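You operate a simulated robot arm through the tools that you are given. There is no shell and no other tool.

Carry out the task below with a simulated robot arm. There is one attempt and no reset: what you move stays moved.

## Task
Wax the middle of the big brown book's cover with the round brush.
Fine: lay the lid on the book table meanwhile; put the brush back where it stood and the lid back on the wax pot. Set down upright: round brush. A coat counts when it lies all over at full strength: go over it till it gets no stronger.

Only the result counts: the job must be done as asked and must still hold three seconds after the hand-in. Knocking over, shifting, dropping, spilling or breaking anything else fails it. Lids that push on must go on centred and level and be pressed home; caps that screw on are set level and turned clockwise until they are tight.

## Robot
A 7-joint arm with a two-finger parallel gripper, fixed in place. Base frame: the origin is on the floor under the middle of its stand, x ahead of it, y to its left, z up. Units: mm, degrees, N and s.
With the tool pointing down near the work surface it reaches from about 300 to 680 mm from the base axis. Its first joint turns from -66.0 to 66.0 degrees. Payload 1.57 kg.
Tool frame: the origin (TCP) lies between the finger pads and is the grasp point; the fingertips stand 30 mm ahead of it; z points along the fingers, y is the line along which they close. The gripper opens to 110 mm. The fingers are 24 mm wide and 12 mm thick; the gripper's body (48 by 112 mm) begins 78 mm behind the TCP.
Orientation is told as [roll, pitch, yaw] about the base's x, y, z axes, in that order, counted from this pose: with the fingers straight down and closing along the base's y, the tool's x points along the base's -x, its y along +y and its z along -z.

## Interface
- The arm moves only by the tool step_arm. Its argument "motion" is a list of rows, each a list of 7 numbers: the opening, from 0 (shut) to 1 (fully open), then the shift along the tool's x, y, z in mm, then the turn, a rotation vector about the tool's x, y, z in rad. In form: [[claw, dx, dy, dz, wx, wy, wz], ...]. A call has 1 to 20 rows; each row is the pose to reach, as a shift and turn from the pose commanded when the call began, along the tool's axes at that moment. A row lasts 0.2 s, in which the tool goes at most 50 mm and 8.6 degrees; a call with a longer step from one row to the next is refused whole, and so is a gripper value outside its range. Where a pose cannot be reached the arm comes as near as it can. A force on the tool above 40 N (or 10 N above the force at the start of the call, whichever is more), or a blocked arm, ends the call early, and 0.2 s more pass. The fingers move at their own pace (about 108 mm/s each) and stop on an object; they squeeze with about 40 N. The grip force told is the motor's: it shows also when the fingers shut on nothing. Time passes only in rows, and 0.2 s behind the last, so rows that repeat a pose let the fingers close. It gives the time, the measured TCP pose, the force on the tool (base axes), the opening and the grip force at its end, in the units of the frame above (readings bear some noise), with the torque about the TCP (base axes, N m) and any sound that the robot's microphone picked up, and new pictures: "views" is both (left out), scene, wrist or none.
- Cameras (640 x 400 px; columns grow to the right, rows downward): "scene" is fixed at [161.5, -394.4, 1400.3]; the picture's right is [0.79, -0.61, 0.00], its down [-0.38, -0.49, -0.79] and it looks along [0.48, 0.62, -0.62] (base axes); focal length 276 px, centre (320, 200). "wrist" rides on the gripper at [70, 16, -141] in the tool frame; the picture's right is [-0.23, 0.97, 0.00], its down [-0.86, -0.20, -0.48] and it looks along [-0.47, -0.11, 0.88] (tool axes); focal length 222 px, centre (320, 200). There is no depth. A picture from a camera that has moved, and an enlarged one, comes with that camera's place and axes in the base frame and with its lens.
- zoom(camera, box): a new picture of the part [left, top, right, bottom] of that camera's present view, enlarged. The clock stands still meanwhile.
- hand_in(): hands the job in; it is judged then, once.

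Nothing tells you positions but the pictures and the camera data. Unless the task says otherwise, let go and move clear before handing in.

The tools are called after "Request:" as a command line: name --pt "numbers of a row" for each row, then --argument value for the rest, lists and objects as JSON in quotes. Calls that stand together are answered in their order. step_arm: Moves the arm, as the interface text tells. Its arguments: {"type":"object","properties":{"motion":{"type":"array","items":{"type":"array","items":{"type":"number"}}},"views":{"type":"string","enum":["both","scene","wrist","none"]}},"required":["motion"]} The other tools are called the same way: zoom (camera, box) takes an enlarged picture of a part of a camera's view; hand_in () hands the job in.

At the start:

```text
time_s: 0.0
tool_pos: [329.5, -2.5, 1142.1]
orientation: [0.1, 0.0, 0.0]
ft_force: [0.0, -0.6, 0.3]
ft_torque: [-0.03, -0.05, 0.02]
gripper_width: 110.1
finger_force: 0.0
```

scene: 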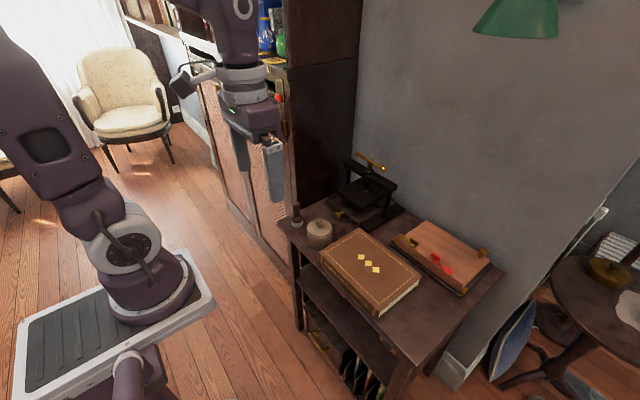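
wrist: 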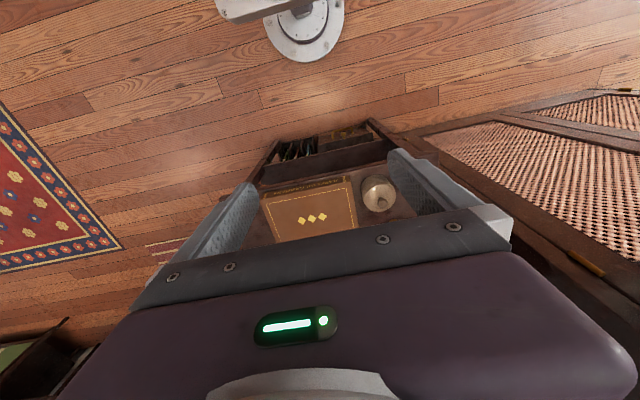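

I see a small table with a big brown book, a wax pot with a lid, a round brush standing near it, and a press and boards behind. I'll zoom in first to locate these.

Request:
zoom --camera "scene" --box '[270, 180, 430, 280]'

Request:
zoom --camera "scene" --box '[270, 140, 530, 340]'

Request:
zoom --camera "wrist" --box '[220, 110, 460, 260]'

```text
4.00 times, centred on (350, 230) of scene
camera zoom: at [161.5, -394.4, 1400.3], right [0.79, -0.61, 0.0], down [-0.38, -0.49, -0.79], along [0.48, 0.62, -0.62], focal length 1102 px, centre (200, 80)
```

zoom: 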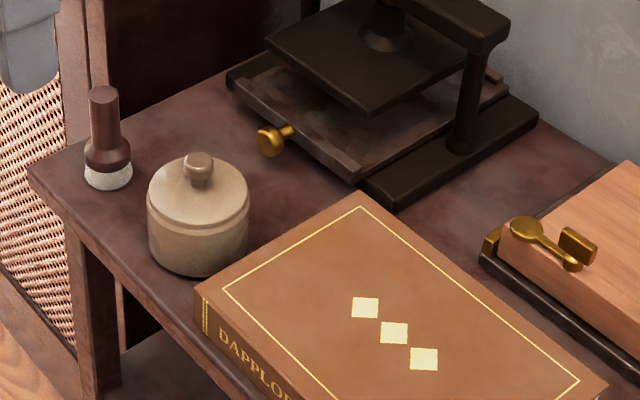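

```text
2.00 times, centred on (400, 240) of scene
camera zoom: at [161.5, -394.4, 1400.3], right [0.79, -0.61, 0.0], down [-0.38, -0.49, -0.79], along [0.48, 0.62, -0.62], focal length 551 px, centre (160, 120)
```

zoom: 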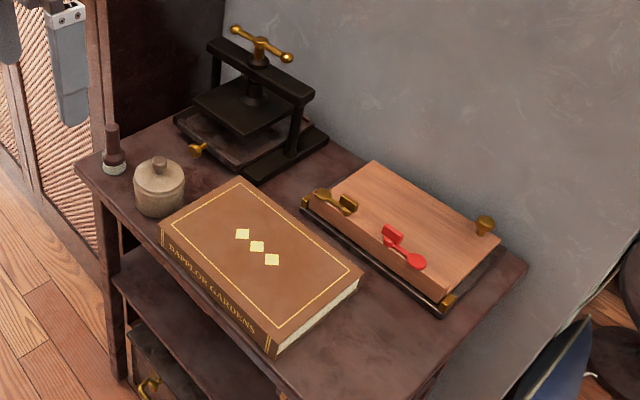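

```text
2.67 times, centred on (340, 185) of wrist
camera zoom: at [260.2, 13.8, 1282.7], right [0.23, 0.97, 0.0], down [0.86, -0.2, 0.48], along [0.47, -0.11, -0.88], focal length 592 px, centre (267, 240)
```

zoom: 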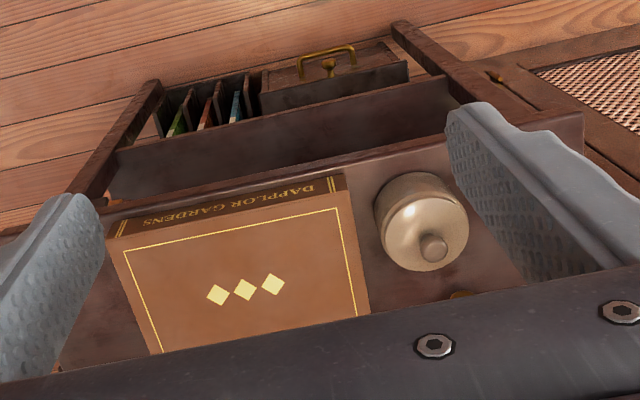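

The pot's knob triangulates to about (541, 97, 832), the book's top to z≈779 with its middle near (570, -85), and the brush stands near (524, 205). I'll move up over the pot for a better second view.

Request:
step_arm --pt "1 -18 22 28 0 0 0" --pt "1 -36 44 56 0 0 0" --pt "1 -54 66 84 0 0 0" --pt "1 -72 88 112 0 0 0" --pt "1 -90 110 140 0 0 0" --pt "1 -90 110 140 0 0 0"

```text
time_s: 1.4
tool_pos: [417.7, 107.3, 1002.2]
orientation: [-0.1, 0.0, -0.1]
ft_force: [0.6, -0.5, 0.7]
ft_torque: [0.02, 0.01, 0.03]
gripper_width: 109.8
finger_force: 0.0
camera wrist: at [348.4, 122.2, 1143.9], right [0.23, 0.97, 0.0], down [0.85, -0.2, 0.48], along [0.47, -0.11, -0.88], focal length 222 px, centre (320, 200)
```

scene: 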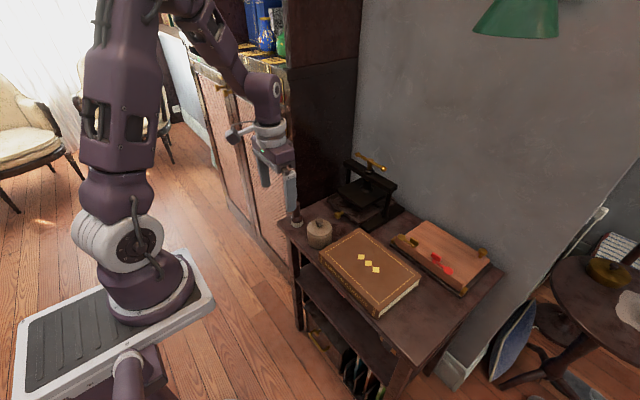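
wrist: 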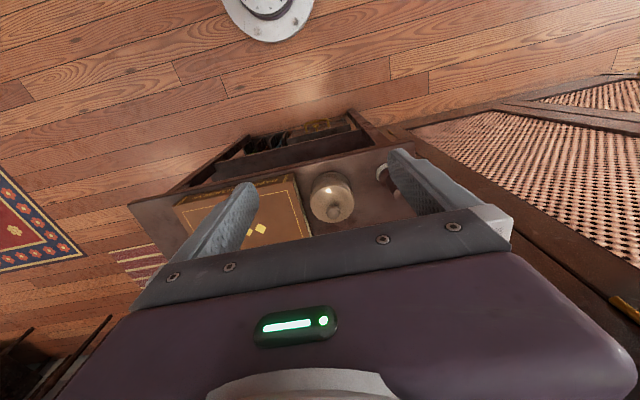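

Request:
zoom --camera "wrist" --box '[240, 120, 440, 245]'

Request:
zoom --camera "scene" --box '[275, 190, 355, 240]'

```text
3.20 times, centred on (340, 182) of wrist
camera zoom: at [348.4, 122.2, 1143.9], right [0.23, 0.97, 0.0], down [0.85, -0.2, 0.48], along [0.47, -0.11, -0.88], focal length 711 px, centre (256, 256)
```

zoom: 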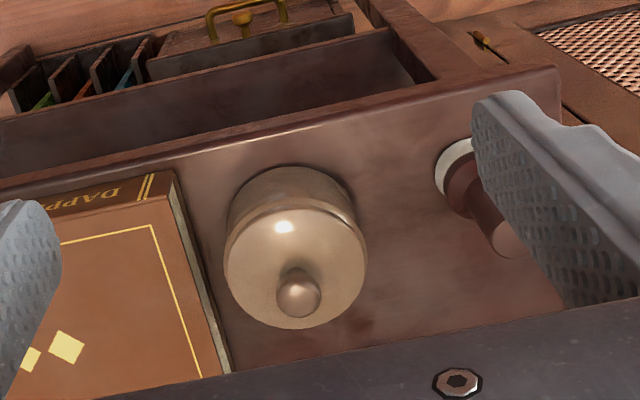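

```text
8.00 times, centred on (315, 215) of scene
camera zoom: at [161.5, -394.4, 1400.3], right [0.79, -0.61, 0.0], down [-0.38, -0.49, -0.79], along [0.48, 0.62, -0.62], focal length 2204 px, centre (360, 80)
```

zoom: 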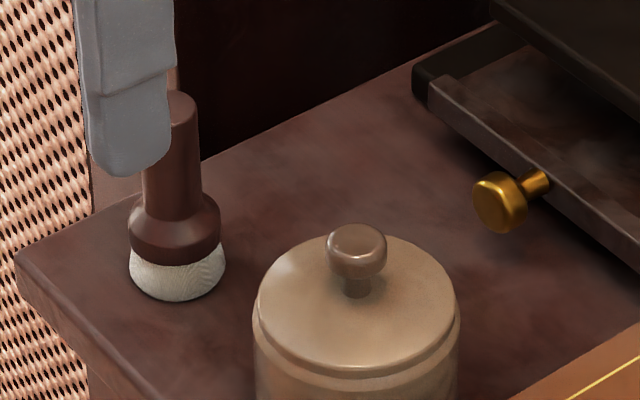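

The lid's knob has a head about 23 mm across, top at z≈832, and the table is at z≈742. The brush stands near (526, 207) with its top at z≈835. I'll move over the knob to refine its position before gripping.

Request:
step_arm --pt "1 -25 -1.6 22 0 0 0" --pt "1 -50 -3.2 44 0 0 0" --pt "1 -75 -4.8 66 0 0 0" --pt "1 -100 -6.4 88 0 0 0" --pt "1 -124 -8 110 0 0 0" --pt "1 -124 -8 110 0 0 0" --pt "1 -124 -8 110 0 0 0"

```text
time_s: 3.0
tool_pos: [542.8, 100.0, 891.1]
orientation: [0.1, 0.0, 0.0]
ft_force: [-0.1, 0.3, 0.1]
ft_torque: [0.01, -0.05, 0.04]
gripper_width: 109.9
finger_force: 0.0
camera wrist: at [472.5, 115.1, 1031.8], right [0.23, 0.97, 0.0], down [0.86, -0.2, 0.48], along [0.47, -0.11, -0.88], focal length 222 px, centre (320, 200)
```

scene: 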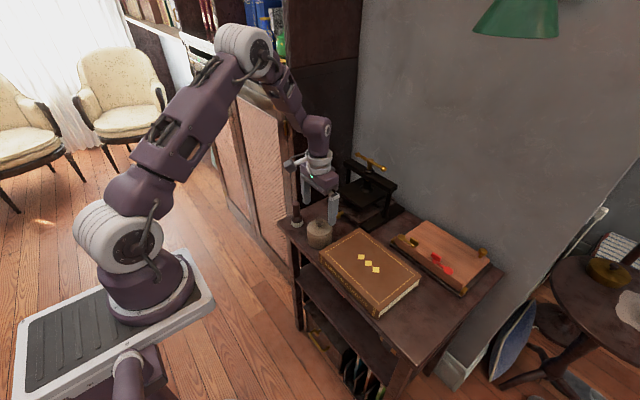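
wrist: 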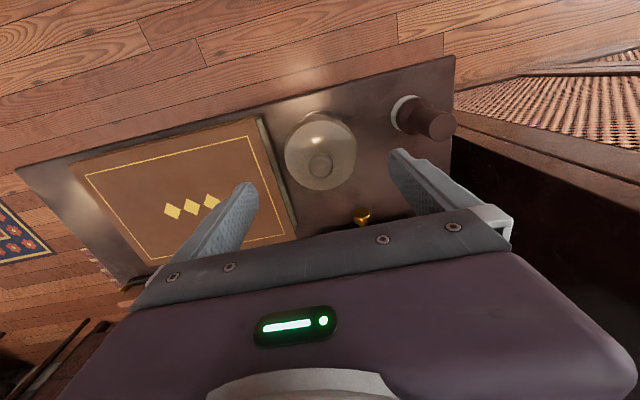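

Request:
zoom --camera "wrist" --box '[260, 75, 420, 215]'

Request:
zoom --camera "wrist" --box '[370, 70, 470, 160]'

Request:
zoom --camera "scene" --box '[275, 190, 355, 260]'

```text
2.86 times, centred on (340, 145) of wrist
camera zoom: at [472.5, 115.1, 1031.8], right [0.23, 0.97, 0.0], down [0.86, -0.2, 0.48], along [0.47, -0.11, -0.88], focal length 635 px, centre (263, 357)
```

zoom: 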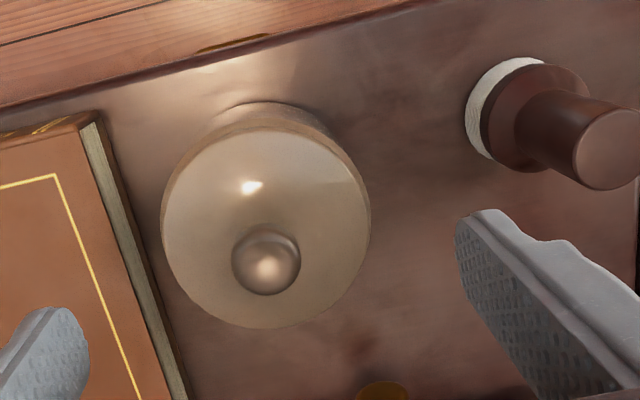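

```text
4.44 times, centred on (420, 115) of wrist
camera zoom: at [472.5, 115.1, 1031.8], right [0.23, 0.97, 0.0], down [0.86, -0.2, 0.48], along [0.47, -0.11, -0.88], focal length 987 px, centre (-124, 578)
```

zoom: 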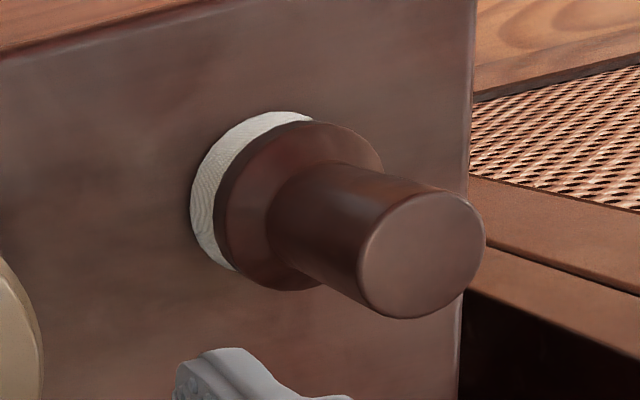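

```text
5.71 times, centred on (315, 225) of scene
camera zoom: at [161.5, -394.4, 1400.3], right [0.79, -0.61, 0.0], down [-0.38, -0.49, -0.79], along [0.48, 0.62, -0.62], focal length 1574 px, centre (349, 57)
```

zoom: 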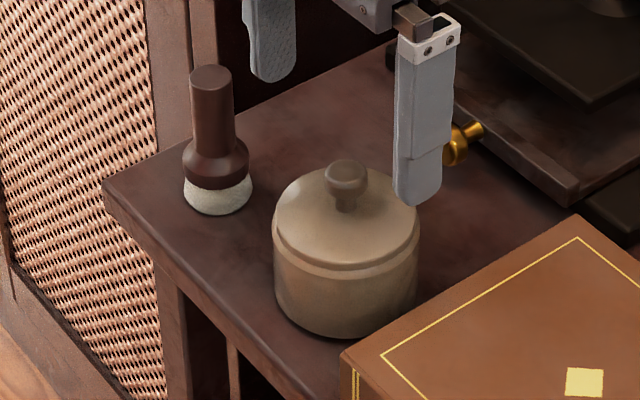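

The knob's centre comes out at about (544, 99, 827), with the lid's top near z≈807. I'll lower so the fingertips stop just above the lid, then partly close to check the centring.

Request:
step_arm --pt "1 -0.6 -0.4 17 0 0 0" --pt "1 -1.2 -0.8 34 0 0 0" --pt "1 -1.7 -0.8 49 0 0 0" --pt "0.36 -1.7 -0.8 49 0 0 0" --pt "0.36 -1.7 -0.8 49 0 0 0" --pt "0.36 -1.7 -0.8 49 0 0 0"

```text
time_s: 4.4
tool_pos: [546.1, 100.7, 841.8]
orientation: [-0.1, 0.0, -0.1]
ft_force: [0.9, 0.2, 0.0]
ft_torque: [0.01, 0.02, 0.03]
gripper_width: 39.5
finger_force: 0.0
camera wrist: at [475.8, 115.9, 983.2], right [0.23, 0.97, 0.0], down [0.86, -0.2, 0.48], along [0.47, -0.11, -0.88], focal length 222 px, centre (320, 200)
```

scene: 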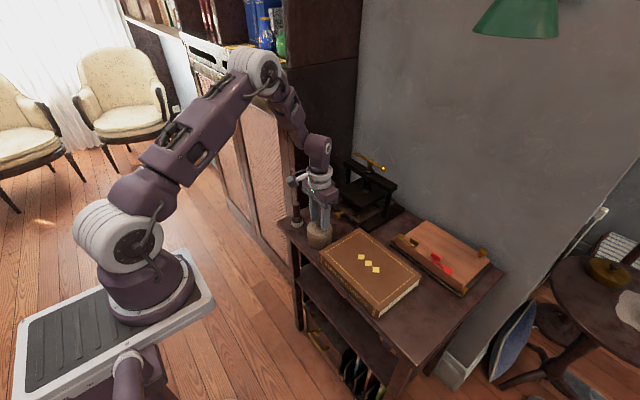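
wrist: 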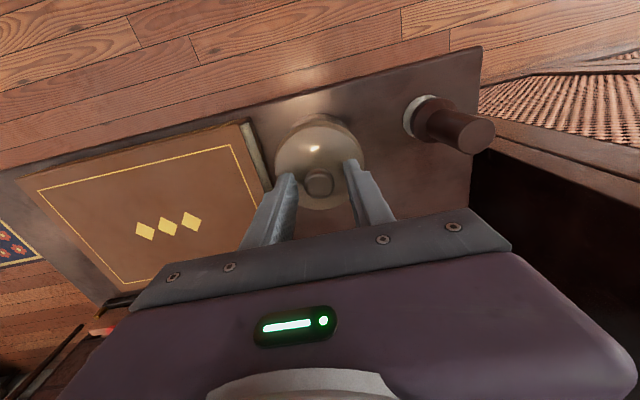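

Request:
zoom --camera "wrist" --box '[270, 110, 390, 230]'

Request:
zoom --camera "scene" --box '[290, 190, 350, 250]'

```text
3.33 times, centred on (330, 170) of wrist
camera zoom: at [475.8, 115.9, 983.2], right [0.23, 0.97, 0.0], down [0.86, -0.2, 0.48], along [0.47, -0.11, -0.88], focal length 740 px, centre (287, 300)
```

zoom: 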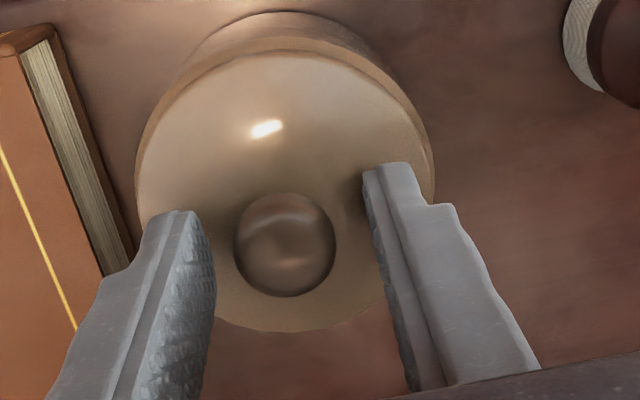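

```text
6.67 times, centred on (320, 220) of scene
camera zoom: at [161.5, -394.4, 1400.3], right [0.79, -0.61, 0.0], down [-0.38, -0.49, -0.79], along [0.48, 0.62, -0.62], focal length 1837 px, centre (320, 67)
```

zoom: 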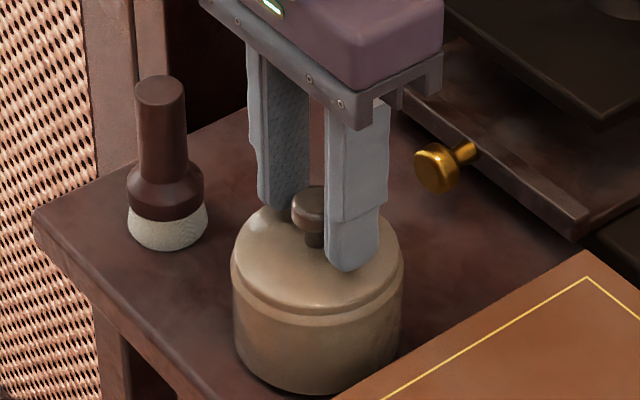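

The knob sits nearly centred between the fingers (about 0.7 mm off in y). I'll correct that, close, and then pull up gently.

Request:
step_arm --pt "0.36 0.3 -0.7 0 0 0 0" --pt "0.1 0.3 -0.7 0 0 0 0" --pt "0.05 0.3 -0.7 0 0 0 0" --pt "0.05 0.3 -0.7 0 0 0 0" --pt "0.05 0.3 -0.7 0 0 0 0" --views "wrist"

```text
time_s: 5.6
tool_pos: [545.2, 99.7, 841.8]
orientation: [0.0, 0.0, 0.0]
ft_force: [-0.8, 0.1, -0.5]
ft_torque: [0.02, -0.03, -0.01]
gripper_width: 22.4
finger_force: 34.7
heard: snap
camera wrist: at [475.4, 115.0, 983.8], right [0.23, 0.97, 0.0], down [0.86, -0.2, 0.48], along [0.47, -0.11, -0.88], focal length 222 px, centre (320, 200)
```

wrist: 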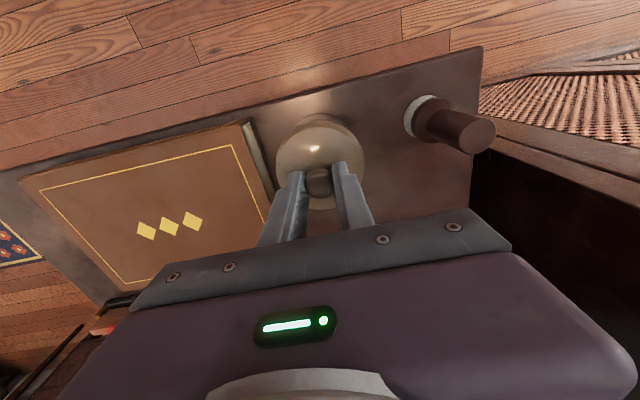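

The fingers hold the knob (22.4 mm, 35 N) and I heard a snap, perhaps the lid's fit. I'll pull straight up slowly and watch the force.

Request:
step_arm --pt "0.05 0 0 -1 0 0 0" --pt "0.05 0 0 -2 0 0 0" --pt "0.05 0 0 -3 0 0 0" --pt "0.05 0 0 -5 0 0 0" --pt "0.05 0 0 -7 0 0 0"

```text
time_s: 6.8
tool_pos: [544.6, 99.5, 850.1]
orientation: [0.0, 0.0, 0.0]
ft_force: [-0.1, -0.1, -0.7]
ft_torque: [0.03, -0.01, 0.0]
gripper_width: 22.2
finger_force: 34.5
camera wrist: at [475.4, 114.5, 991.2], right [0.23, 0.97, 0.0], down [0.86, -0.2, 0.48], along [0.47, -0.11, -0.88], focal length 222 px, centre (320, 200)
```

scene: 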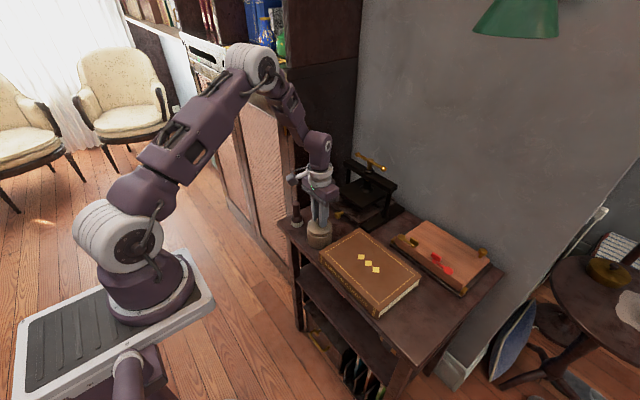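
wrist: 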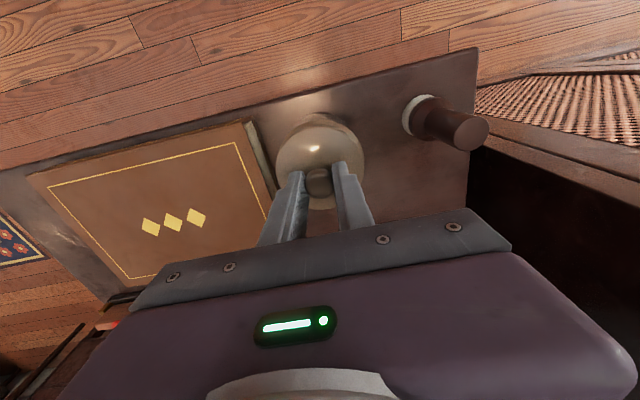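

Request:
zoom --camera "scene" --box '[290, 190, 350, 250]'

Request:
zoom --camera "wrist" --box '[270, 100, 390, 220]'

```text
6.67 times, centred on (320, 220) of scene
camera zoom: at [161.5, -394.4, 1400.3], right [0.79, -0.61, 0.0], down [-0.38, -0.49, -0.79], along [0.48, 0.62, -0.62], focal length 1837 px, centre (320, 67)
```

zoom: 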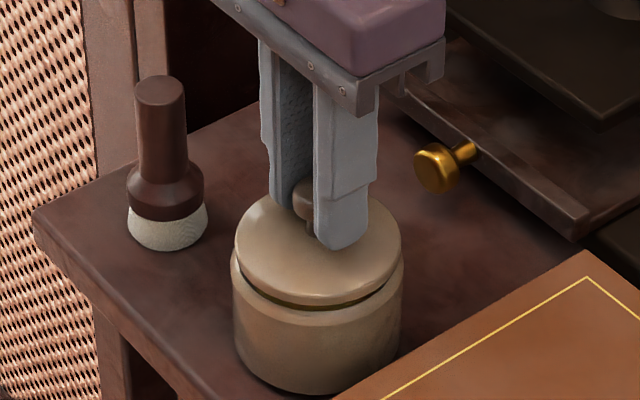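

```text
3.33 times, centred on (330, 160) of wrist
camera zoom: at [475.4, 114.5, 991.2], right [0.23, 0.97, 0.0], down [0.86, -0.2, 0.48], along [0.47, -0.11, -0.88], focal length 740 px, centre (287, 333)
```

zoom: 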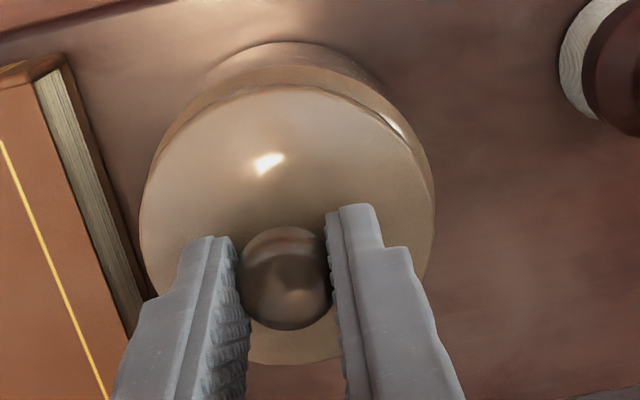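

The lid comes off freely and the pot stays. I'll lift it well clear and look into the pot.

Request:
step_arm --pt "0.05 0 0 -10 0 0 0" --pt "0.05 0 0 -30 0 0 0" --pt "0.05 0 0 -60 0 0 0" --pt "0.05 0 0 -90 0 0 0" --pt "0.05 0 0 -100 0 0 0"

Request:
zoom --camera "scene" --box '[280, 165, 360, 255]'

Request:
zoom --camera "wrist" --box '[260, 100, 400, 240]'

```text
time_s: 8.0
tool_pos: [546.0, 98.3, 951.2]
orientation: [0.0, 0.0, 0.0]
ft_force: [0.5, 0.3, -1.2]
ft_torque: [0.01, 0.01, -0.02]
gripper_width: 22.1
finger_force: 35.0
camera wrist: at [476.0, 113.6, 1091.6], right [0.23, 0.97, 0.0], down [0.86, -0.2, 0.48], along [0.47, -0.11, -0.88], focal length 222 px, centre (320, 200)
```

scene: 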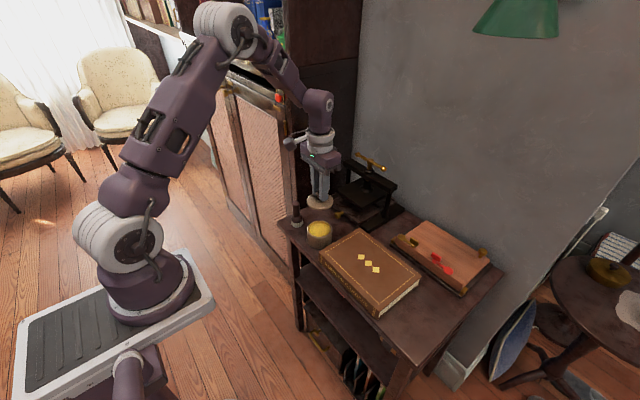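
wrist: 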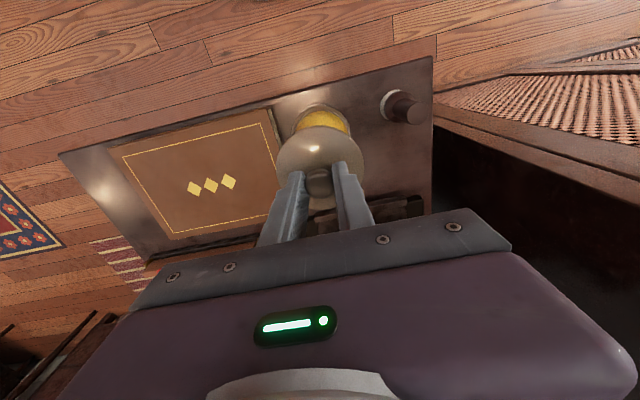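

```text
4.44 times, centred on (320, 210) of scene
camera zoom: at [161.5, -394.4, 1400.3], right [0.79, -0.61, 0.0], down [-0.38, -0.49, -0.79], along [0.48, 0.62, -0.62], focal length 1224 px, centre (320, 156)
```

zoom: 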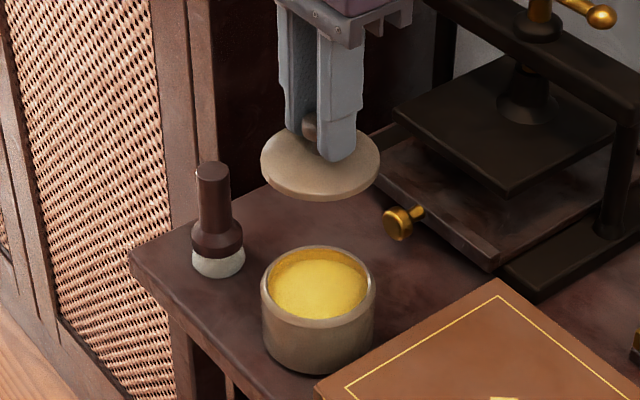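

```text
2.86 times, centred on (330, 170) of wrist
camera zoom: at [476.0, 113.6, 1091.6], right [0.23, 0.97, 0.0], down [0.86, -0.2, 0.48], along [0.47, -0.11, -0.88], focal length 635 px, centre (291, 286)
```

zoom: 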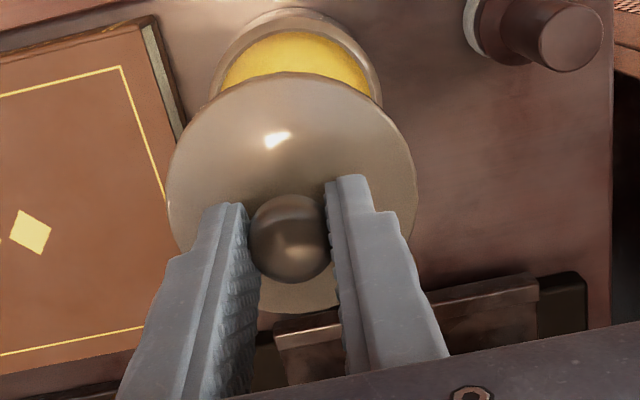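

The open pot shows yellow wax a bit below the rim (wax ≈781, rim ≈794). I'll carry the lid over to the free table area right of the book, near (550, -262), staying high.

Request:
step_arm --pt "0.05 0 -20 0 0 0 0" --pt "0.05 -1 -55 0 0 0 0" --pt "0.05 -2 -95 0 0 0 0" --pt "0.05 -3 -135 0 0 0 0" --pt "0.05 -4 -175 0 0 0 0" --pt "0.05 -5 -215 0 0 0 0" --pt "0.05 -5 -255 0 0 0 0" --pt "0.05 -5 -295 0 0 0 0" --pt "0.05 -5 -335 0 0 0 0" --pt "0.05 -5 -360 0 0 0 0" --pt "0.05 -5 -360 0 0 0 0" --pt "0.05 -5 -360 30 0 0 0" --pt "0.05 -5 -360 60 0 0 0" --pt "0.05 -5 -360 60 0 0 0"

Request:
zoom --camera "scene" --box '[340, 220, 520, 350]'

Request:
zoom --camera "wrist" --box '[200, 80, 460, 250]'

```text
time_s: 11.0
tool_pos: [549.0, -260.1, 889.0]
orientation: [-0.1, 0.0, 0.0]
ft_force: [0.5, -0.6, -0.3]
ft_torque: [0.01, 0.01, 0.02]
gripper_width: 22.2
finger_force: 35.2
camera wrist: at [479.9, -244.5, 1030.9], right [0.23, 0.97, 0.0], down [0.86, -0.2, 0.48], along [0.47, -0.11, -0.88], focal length 222 px, centre (320, 200)
```

scene: 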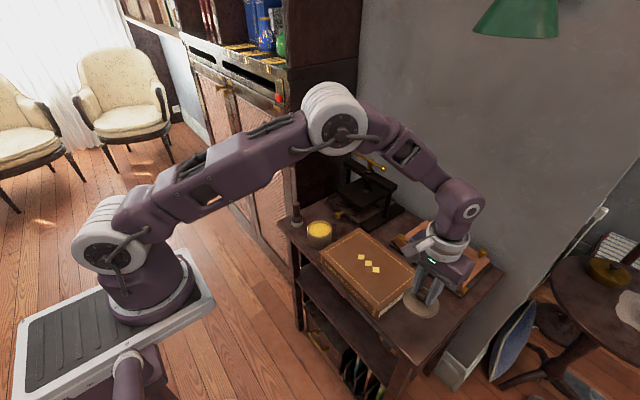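
wrist: 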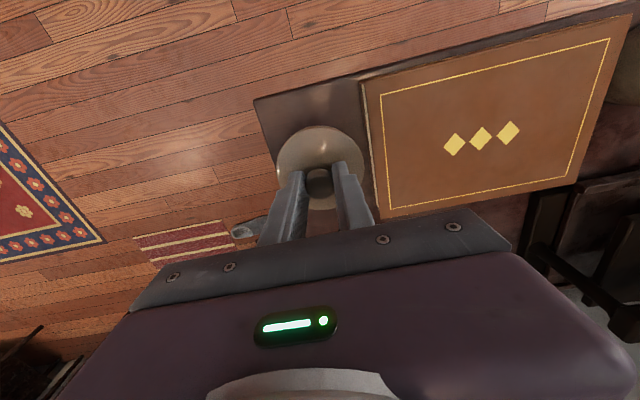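

```text
3.08 times, centred on (430, 285) of scene
camera zoom: at [161.5, -394.4, 1400.3], right [0.79, -0.61, 0.0], down [-0.38, -0.49, -0.79], along [0.48, 0.62, -0.62], focal length 848 px, centre (-18, -62)
```

zoom: 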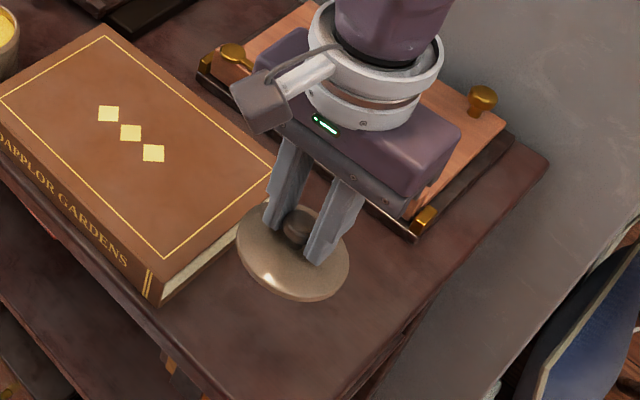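

```text
2.35 times, centred on (330, 165) of wrist
camera zoom: at [479.9, -244.5, 1030.9], right [0.23, 0.97, 0.0], down [0.86, -0.2, 0.48], along [0.47, -0.11, -0.88], focal length 523 px, centre (296, 282)
```

zoom: 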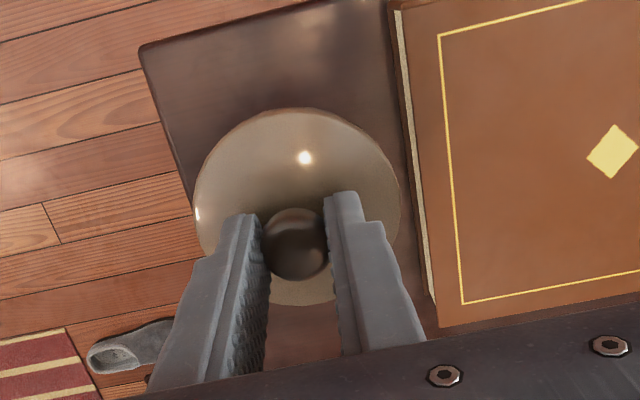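

The lid hangs level, with room on both sides: book edge y≈-203, table edge y≈-327. I'll lower it to just above the table, then feel for contact.

Request:
step_arm --pt "0.05 0 0 30 0 0 0" --pt "0.05 0 0 60 0 0 0" --pt "0.05 0 0 80 0 0 0" --pt "0.05 0 0 86 0 0 0" --pt "0.05 0 0 86 0 0 0"

Request:
zoom --camera "scene" --box '[370, 250, 470, 330]'

```text
time_s: 12.2
tool_pos: [551.2, -260.1, 803.8]
orientation: [0.0, 0.1, 0.0]
ft_force: [0.3, -0.3, -1.2]
ft_torque: [0.0, 0.02, 0.01]
gripper_width: 22.0
finger_force: 34.5
camera wrist: at [481.1, -245.7, 944.6], right [0.23, 0.97, 0.0], down [0.85, -0.2, 0.48], along [0.47, -0.11, -0.88], focal length 222 px, centre (320, 200)
```

scene: 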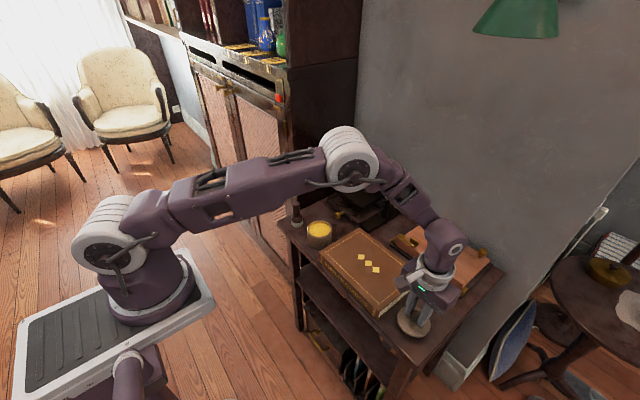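
wrist: 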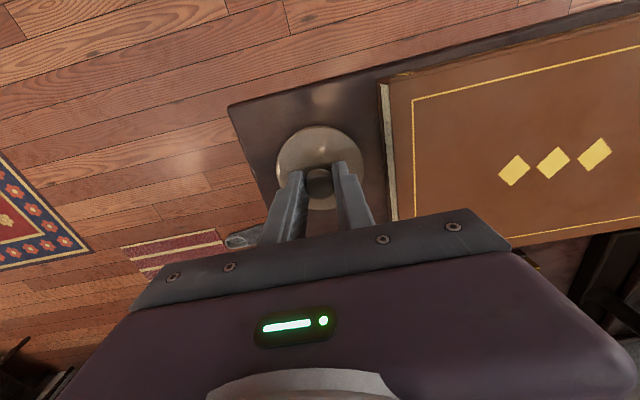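

```text
5.00 times, centred on (420, 290) of scene
camera zoom: at [161.5, -394.4, 1400.3], right [0.79, -0.61, 0.0], down [-0.38, -0.49, -0.79], along [0.48, 0.62, -0.62], focal length 1378 px, centre (-180, -250)
```

zoom: 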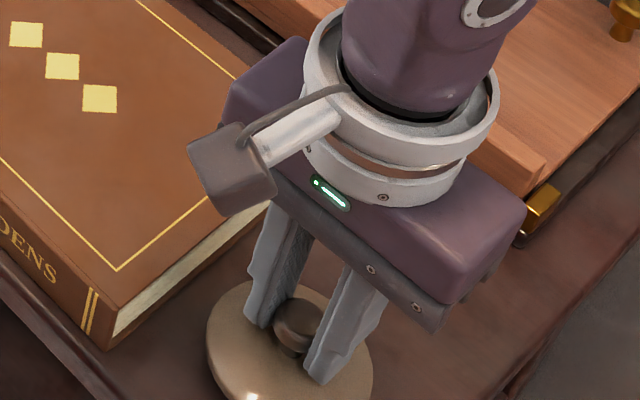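

Request:
zoom --camera "scene" --box '[385, 295, 445, 345]'

Request:
step_arm --pt "0.05 0 0 2 0 0 0" --pt "0.05 0 0 4 0 0 0" --pt "0.05 0 0 4 0 0 0" --views "none"

Request:
zoom --camera "scene" --box '[385, 295, 445, 345]'

```text
8.00 times, centred on (415, 320) of scene
camera zoom: at [161.5, -394.4, 1400.3], right [0.79, -0.61, 0.0], down [-0.38, -0.49, -0.79], along [0.48, 0.62, -0.62], focal length 2204 px, centre (-440, -760)
```

zoom: 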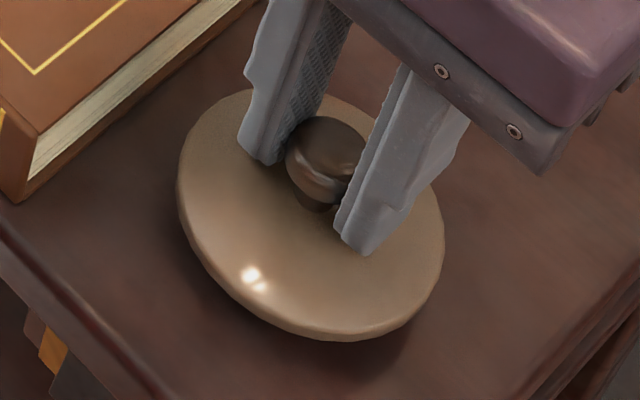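

```text
time_s: 13.0
tool_pos: [550.5, -262.2, 798.5]
orientation: [0.0, 0.0, -0.1]
ft_force: [0.3, 0.0, -1.0]
ft_torque: [0.01, 0.01, 0.03]
gripper_width: 22.3
finger_force: 34.9
```

```text
8.00 times, centred on (415, 320) of scene
camera zoom: at [161.5, -394.4, 1400.3], right [0.79, -0.61, 0.0], down [-0.38, -0.49, -0.79], along [0.48, 0.62, -0.62], focal length 2204 px, centre (-440, -760)
```

zoom: 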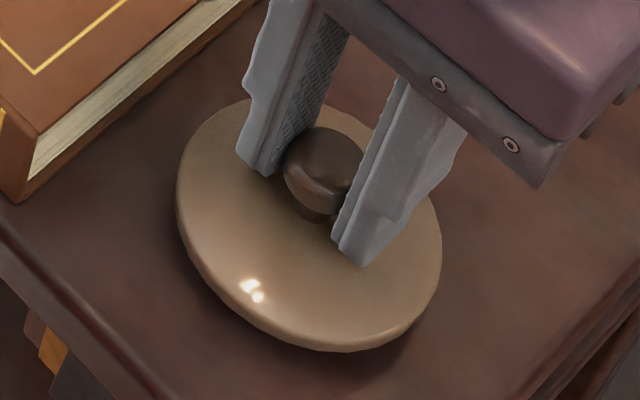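

Request:
step_arm --pt "0.05 0 0 1.5 0 0 0" --pt "0.05 0 0 3 0 0 0" --pt "0.05 0 0 3 0 0 0" --views "none"

Request:
zoom --camera "scene" --box '[385, 295, 445, 345]'

```text
time_s: 13.8
tool_pos: [549.1, -261.4, 796.4]
orientation: [0.0, 0.1, 0.1]
ft_force: [0.3, -0.9, -0.7]
ft_torque: [-0.01, 0.03, -0.03]
gripper_width: 22.0
finger_force: 34.8
```

```text
8.00 times, centred on (415, 320) of scene
camera zoom: at [161.5, -394.4, 1400.3], right [0.79, -0.61, 0.0], down [-0.38, -0.49, -0.79], along [0.48, 0.62, -0.62], focal length 2204 px, centre (-440, -760)
```

zoom: 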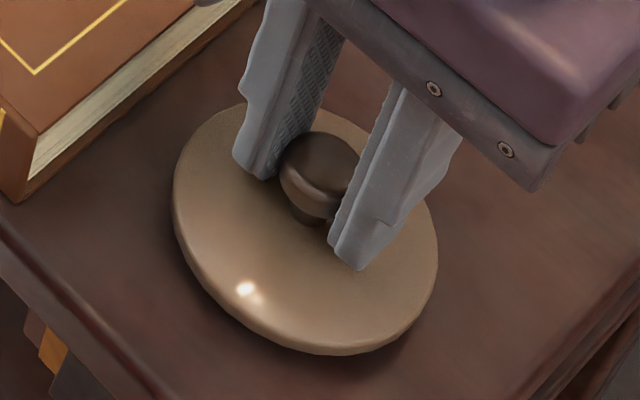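

Request:
step_arm --pt "0.05 0 0 1 0 0 0" --pt "0.05 0 0 2 0 0 0" --pt "0.05 0 0 3 0 0 0" --pt "0.05 0 0 3 0 0 0" --views "none"

Request:
zoom --camera "scene" --box '[385, 295, 445, 345]'

```text
time_s: 14.8
tool_pos: [550.5, -260.1, 793.1]
orientation: [0.0, 0.0, 0.1]
ft_force: [0.1, -1.0, -1.1]
ft_torque: [0.0, 0.02, 0.0]
gripper_width: 22.3
finger_force: 34.4
```

```text
8.00 times, centred on (415, 320) of scene
camera zoom: at [161.5, -394.4, 1400.3], right [0.79, -0.61, 0.0], down [-0.38, -0.49, -0.79], along [0.48, 0.62, -0.62], focal length 2204 px, centre (-440, -760)
```

zoom: 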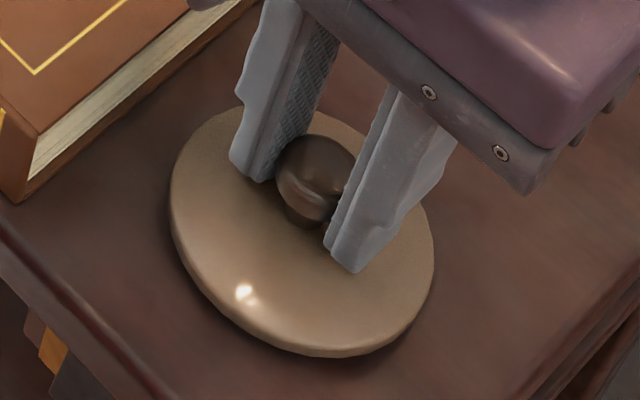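

Request:
step_arm --pt "0.05 0 0 1 0 0 0" --pt "0.05 0 0 2 0 0 0" --pt "0.05 0 0 2 0 0 0" --views "none"

Request:
zoom --camera "scene" --box '[385, 295, 445, 345]'

```text
time_s: 15.6
tool_pos: [549.7, -262.2, 790.9]
orientation: [0.0, 0.1, 0.1]
ft_force: [0.2, -0.1, -0.1]
ft_torque: [0.0, 0.02, -0.01]
gripper_width: 22.1
finger_force: 35.0
```

```text
8.00 times, centred on (415, 320) of scene
camera zoom: at [161.5, -394.4, 1400.3], right [0.79, -0.61, 0.0], down [-0.38, -0.49, -0.79], along [0.48, 0.62, -0.62], focal length 2204 px, centre (-440, -760)
```

zoom: 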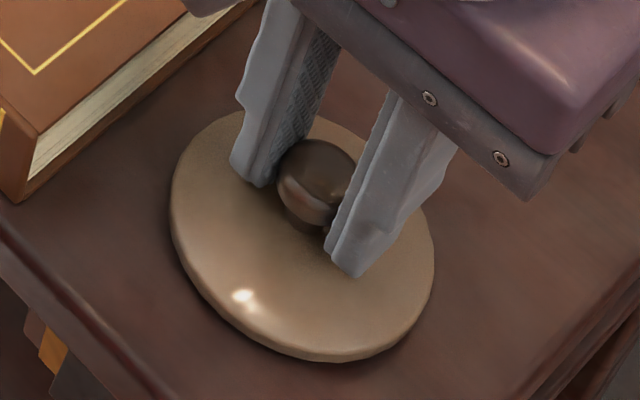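

Request:
step_arm --pt "0.05 0 0 1 0 0 0" --pt "0.05 0 0 1 0 0 0" --views "none"

Request:
step_arm --pt "0.05 0 0 1 0 0 0" --pt "0.05 0 0 1 0 0 0" --views "none"

Request:
zoom --camera "scene" --box '[385, 295, 445, 345]'

```text
time_s: 16.2
tool_pos: [550.5, -262.6, 790.4]
orientation: [0.0, 0.0, -0.1]
ft_force: [0.6, -0.5, -0.7]
ft_torque: [0.01, -0.02, 0.0]
gripper_width: 22.3
finger_force: 34.9
```

```text
time_s: 16.8
tool_pos: [549.7, -261.0, 789.5]
orientation: [-0.1, -0.1, 0.0]
ft_force: [-0.1, -1.3, -0.4]
ft_torque: [0.03, -0.04, -0.02]
gripper_width: 22.3
finger_force: 34.9
```

```text
8.00 times, centred on (415, 320) of scene
camera zoom: at [161.5, -394.4, 1400.3], right [0.79, -0.61, 0.0], down [-0.38, -0.49, -0.79], along [0.48, 0.62, -0.62], focal length 2204 px, centre (-440, -760)
```

zoom: 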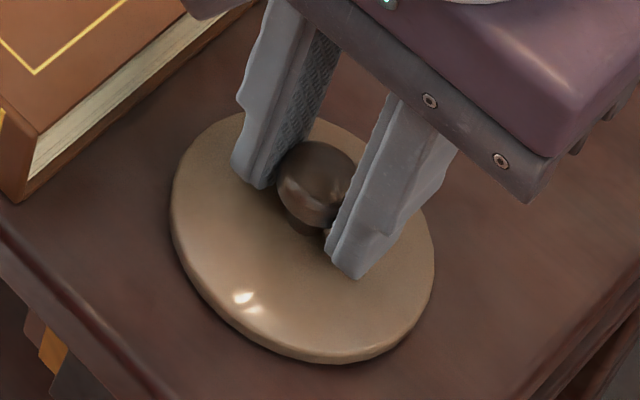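

Request:
step_arm --pt "0.05 0 0 1 0 0 0" --pt "0.05 0 0 1 0 0 0" --views "none"

Request:
step_arm --pt "0.05 0 0 1 0 0 0" --pt "0.05 0 0 1 0 0 0" --views "none"

Request:
zoom --camera "scene" --box '[385, 295, 445, 345]'

```text
time_s: 17.4
tool_pos: [551.1, -261.2, 787.8]
orientation: [-0.1, -0.1, 0.1]
ft_force: [0.2, -0.1, 0.0]
ft_torque: [-0.01, 0.02, 0.01]
gripper_width: 22.4
finger_force: 35.2
```

```text
time_s: 18.0
tool_pos: [551.1, -260.9, 787.1]
orientation: [0.0, 0.0, 0.0]
ft_force: [-0.3, 0.2, -0.4]
ft_torque: [-0.05, 0.0, 0.02]
gripper_width: 22.0
finger_force: 35.2
```

```text
8.00 times, centred on (415, 320) of scene
camera zoom: at [161.5, -394.4, 1400.3], right [0.79, -0.61, 0.0], down [-0.38, -0.49, -0.79], along [0.48, 0.62, -0.62], focal length 2204 px, centre (-440, -760)
```

zoom: 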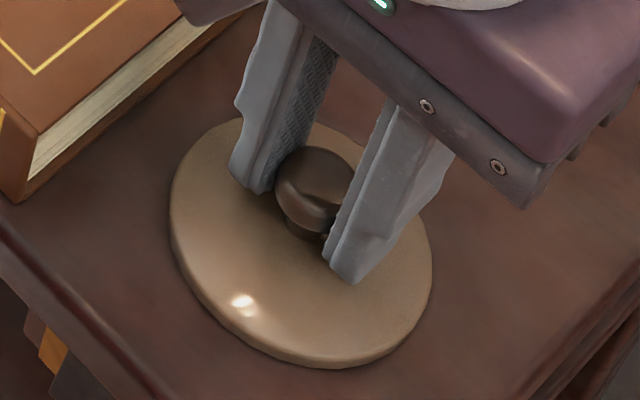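

Request:
step_arm --pt "0.05 0 0 1 0 0 0" --pt "0.05 0 0 1 0 0 0" --views "none"

Request:
step_arm --pt "0.05 0 0 1 0 0 0" --pt "0.05 0 0 1 0 0 0" --views "none"

Request:
zoom --camera "scene" --box '[385, 295, 445, 345]'

```text
time_s: 18.6
tool_pos: [550.7, -261.2, 787.5]
orientation: [0.1, 0.0, 0.0]
ft_force: [0.2, -0.3, 0.3]
ft_torque: [0.03, 0.0, -0.01]
gripper_width: 22.3
finger_force: 34.5
```

```text
time_s: 19.2
tool_pos: [550.3, -261.7, 786.1]
orientation: [0.2, -0.1, 0.0]
ft_force: [-1.6, 1.3, 9.3]
ft_torque: [-0.02, 0.03, -0.01]
gripper_width: 22.3
finger_force: 34.8
```

```text
8.00 times, centred on (415, 320) of scene
camera zoom: at [161.3, -394.3, 1400.3], right [0.79, -0.61, 0.0], down [-0.38, -0.49, -0.79], along [0.48, 0.62, -0.62], focal length 2204 px, centre (-440, -760)
```

zoom: 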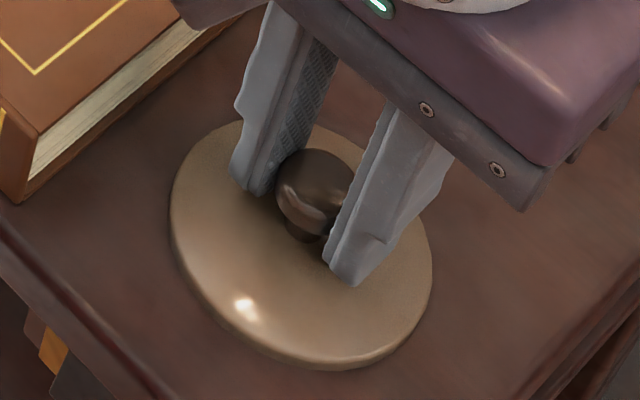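

Contact: 9 N upward, so the lid lies on the table at tool z≈786.5. I'll open the fingers and rise straight up.

Request:
step_arm --pt "0.25 0 0 0 0 0 0" --pt "0.45 0 0 0 0 0 0" --pt "0.5 0 0 -1 0 0 0" --pt "0.5 0 0 -20 0 0 0" --pt "0.5 0 0 -60 0 0 0" --pt "0.5 0 0 -104 0 0 0" --pt "0.5 0 0 -104 0 0 0"

Request:
zoom --camera "wrist" --box '[200, 80, 440, 230]'

Request:
zoom --camera "scene" --box '[385, 285, 445, 335]'

```text
time_s: 20.8
tool_pos: [550.5, -260.3, 889.2]
orientation: [0.0, 0.0, -0.1]
ft_force: [0.3, 0.7, 0.8]
ft_torque: [0.01, -0.02, 0.0]
gripper_width: 55.0
finger_force: 0.1
camera wrist: at [482.0, -244.8, 1029.4], right [0.23, 0.97, 0.0], down [0.86, -0.2, 0.48], along [0.47, -0.11, -0.88], focal length 222 px, centre (320, 200)
```

scene: 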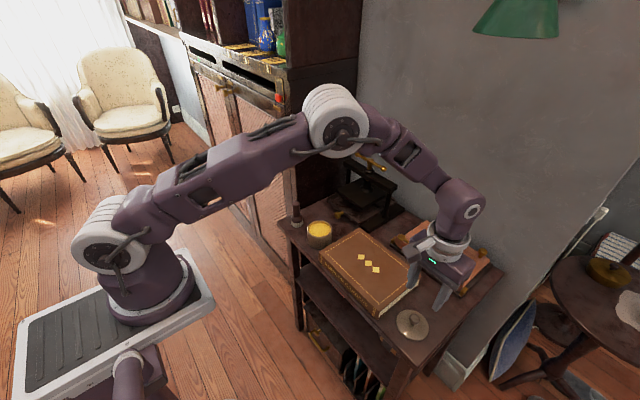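
wrist: 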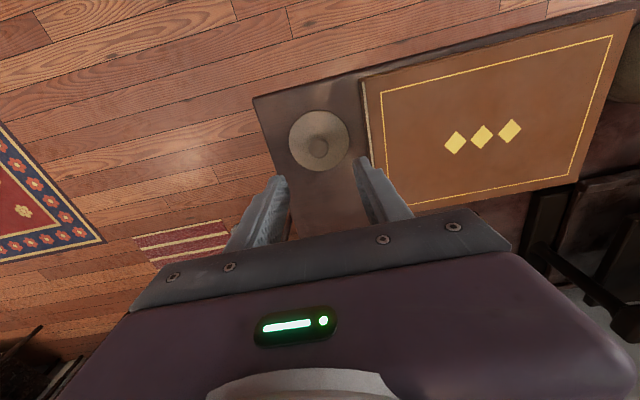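

```text
2.67 times, centred on (320, 155) of wrist
camera zoom: at [482.0, -244.8, 1029.4], right [0.23, 0.97, 0.0], down [0.86, -0.2, 0.48], along [0.47, -0.11, -0.88], focal length 592 px, centre (320, 320)
```

zoom: 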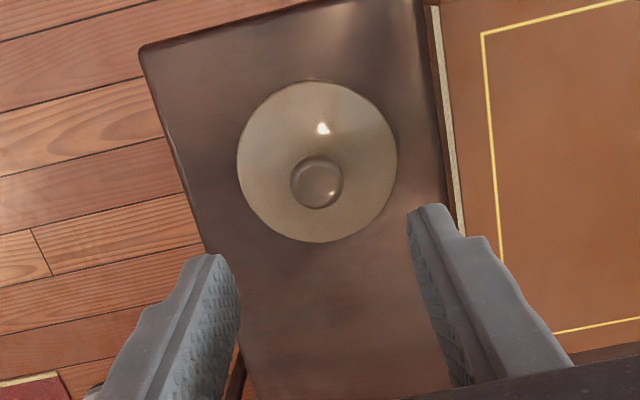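

```text
8.00 times, centred on (415, 310) of scene
camera zoom: at [161.5, -394.4, 1400.3], right [0.79, -0.61, 0.0], down [-0.38, -0.49, -0.79], along [0.48, 0.62, -0.62], focal length 2204 px, centre (-440, -680)
```

zoom: 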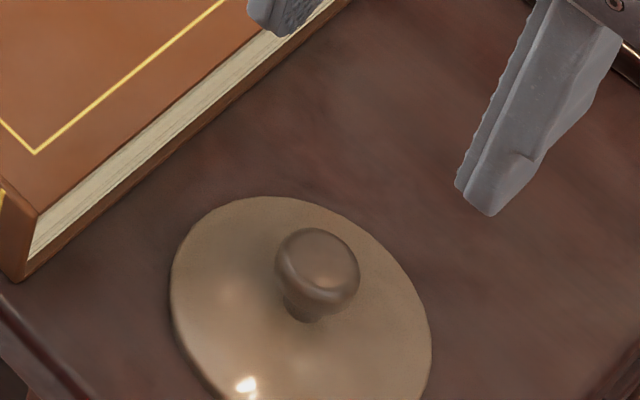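

The lid lies flat beside the book. Now I'll move back over to the brush at about (530, 208), staying above everything.

Request:
step_arm --pt "0.5 2 30 -10 0 0 0" --pt "0.5 4 75 -20 0 0 0" --pt "0.5 6 120 -20 0 0 0" --pt "0.5 8 165 -20 0 0 0" --pt "0.5 10 210 -20 0 0 0" --pt "0.5 12 255 -20 0 0 0" --pt "0.5 14 300 -20 0 0 0" --pt "0.5 16 345 -20 0 0 0" --pt "0.5 18 390 -20 0 0 0" --pt "0.5 20 435 -20 0 0 0" --pt "0.5 20 470 -20 0 0 0" --pt "0.5 20 470 -10 0 0 0" --pt "0.5 20 470 -10 0 0 0"

Request:
zoom --camera "wrist" --box '[240, 70, 400, 210]'

Request:
zoom --camera "scene" --box '[270, 160, 350, 250]'

```text
time_s: 23.6
tool_pos: [528.9, 208.9, 898.2]
orientation: [0.1, -0.1, 0.1]
ft_force: [0.9, -0.7, -0.7]
ft_torque: [0.01, -0.01, 0.03]
gripper_width: 55.3
finger_force: 0.1
camera wrist: at [460.0, 223.3, 1040.2], right [0.23, 0.97, 0.0], down [0.86, -0.2, 0.48], along [0.47, -0.11, -0.88], focal length 222 px, centre (320, 200)
```

scene: 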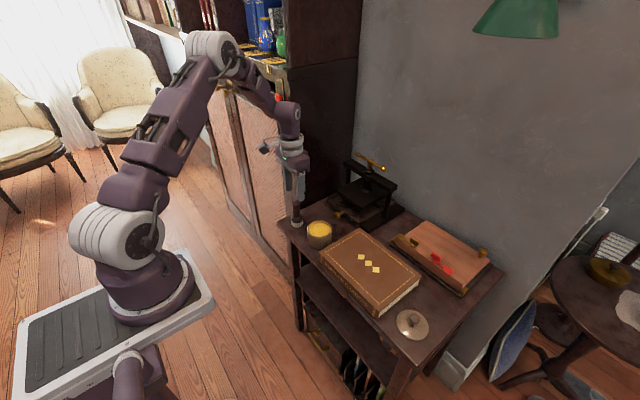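
wrist: 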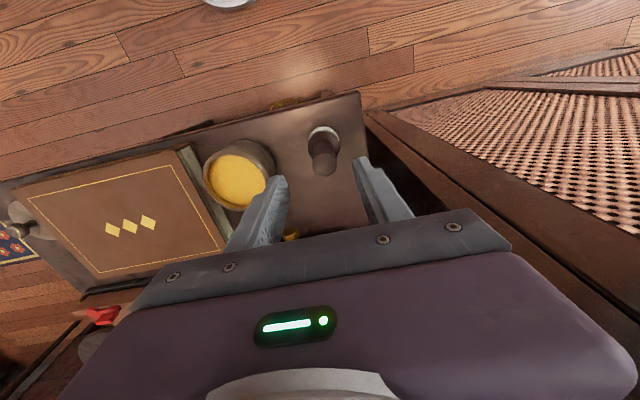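

```text
2.86 times, centred on (320, 140) of wrist
camera zoom: at [460.0, 223.3, 1040.2], right [0.23, 0.97, 0.0], down [0.86, -0.2, 0.48], along [0.47, -0.11, -0.88], focal length 635 px, centre (320, 371)
```

zoom: 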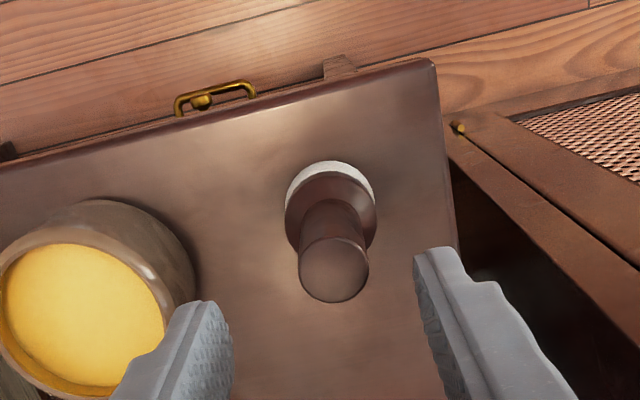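

```text
4.44 times, centred on (310, 205) of scene
camera zoom: at [161.5, -394.4, 1400.3], right [0.79, -0.61, 0.0], down [-0.38, -0.49, -0.79], along [0.48, 0.62, -0.62], focal length 1224 px, centre (364, 178)
```

zoom: 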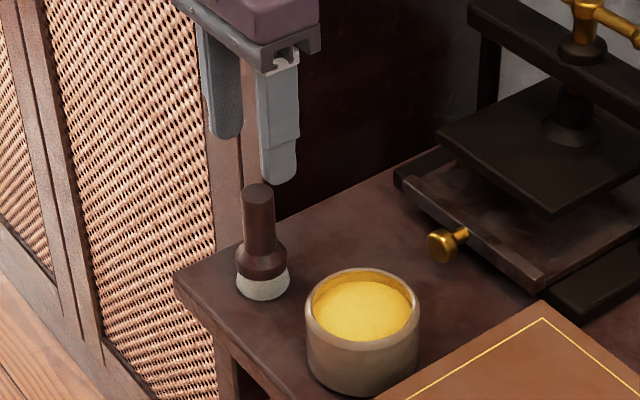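

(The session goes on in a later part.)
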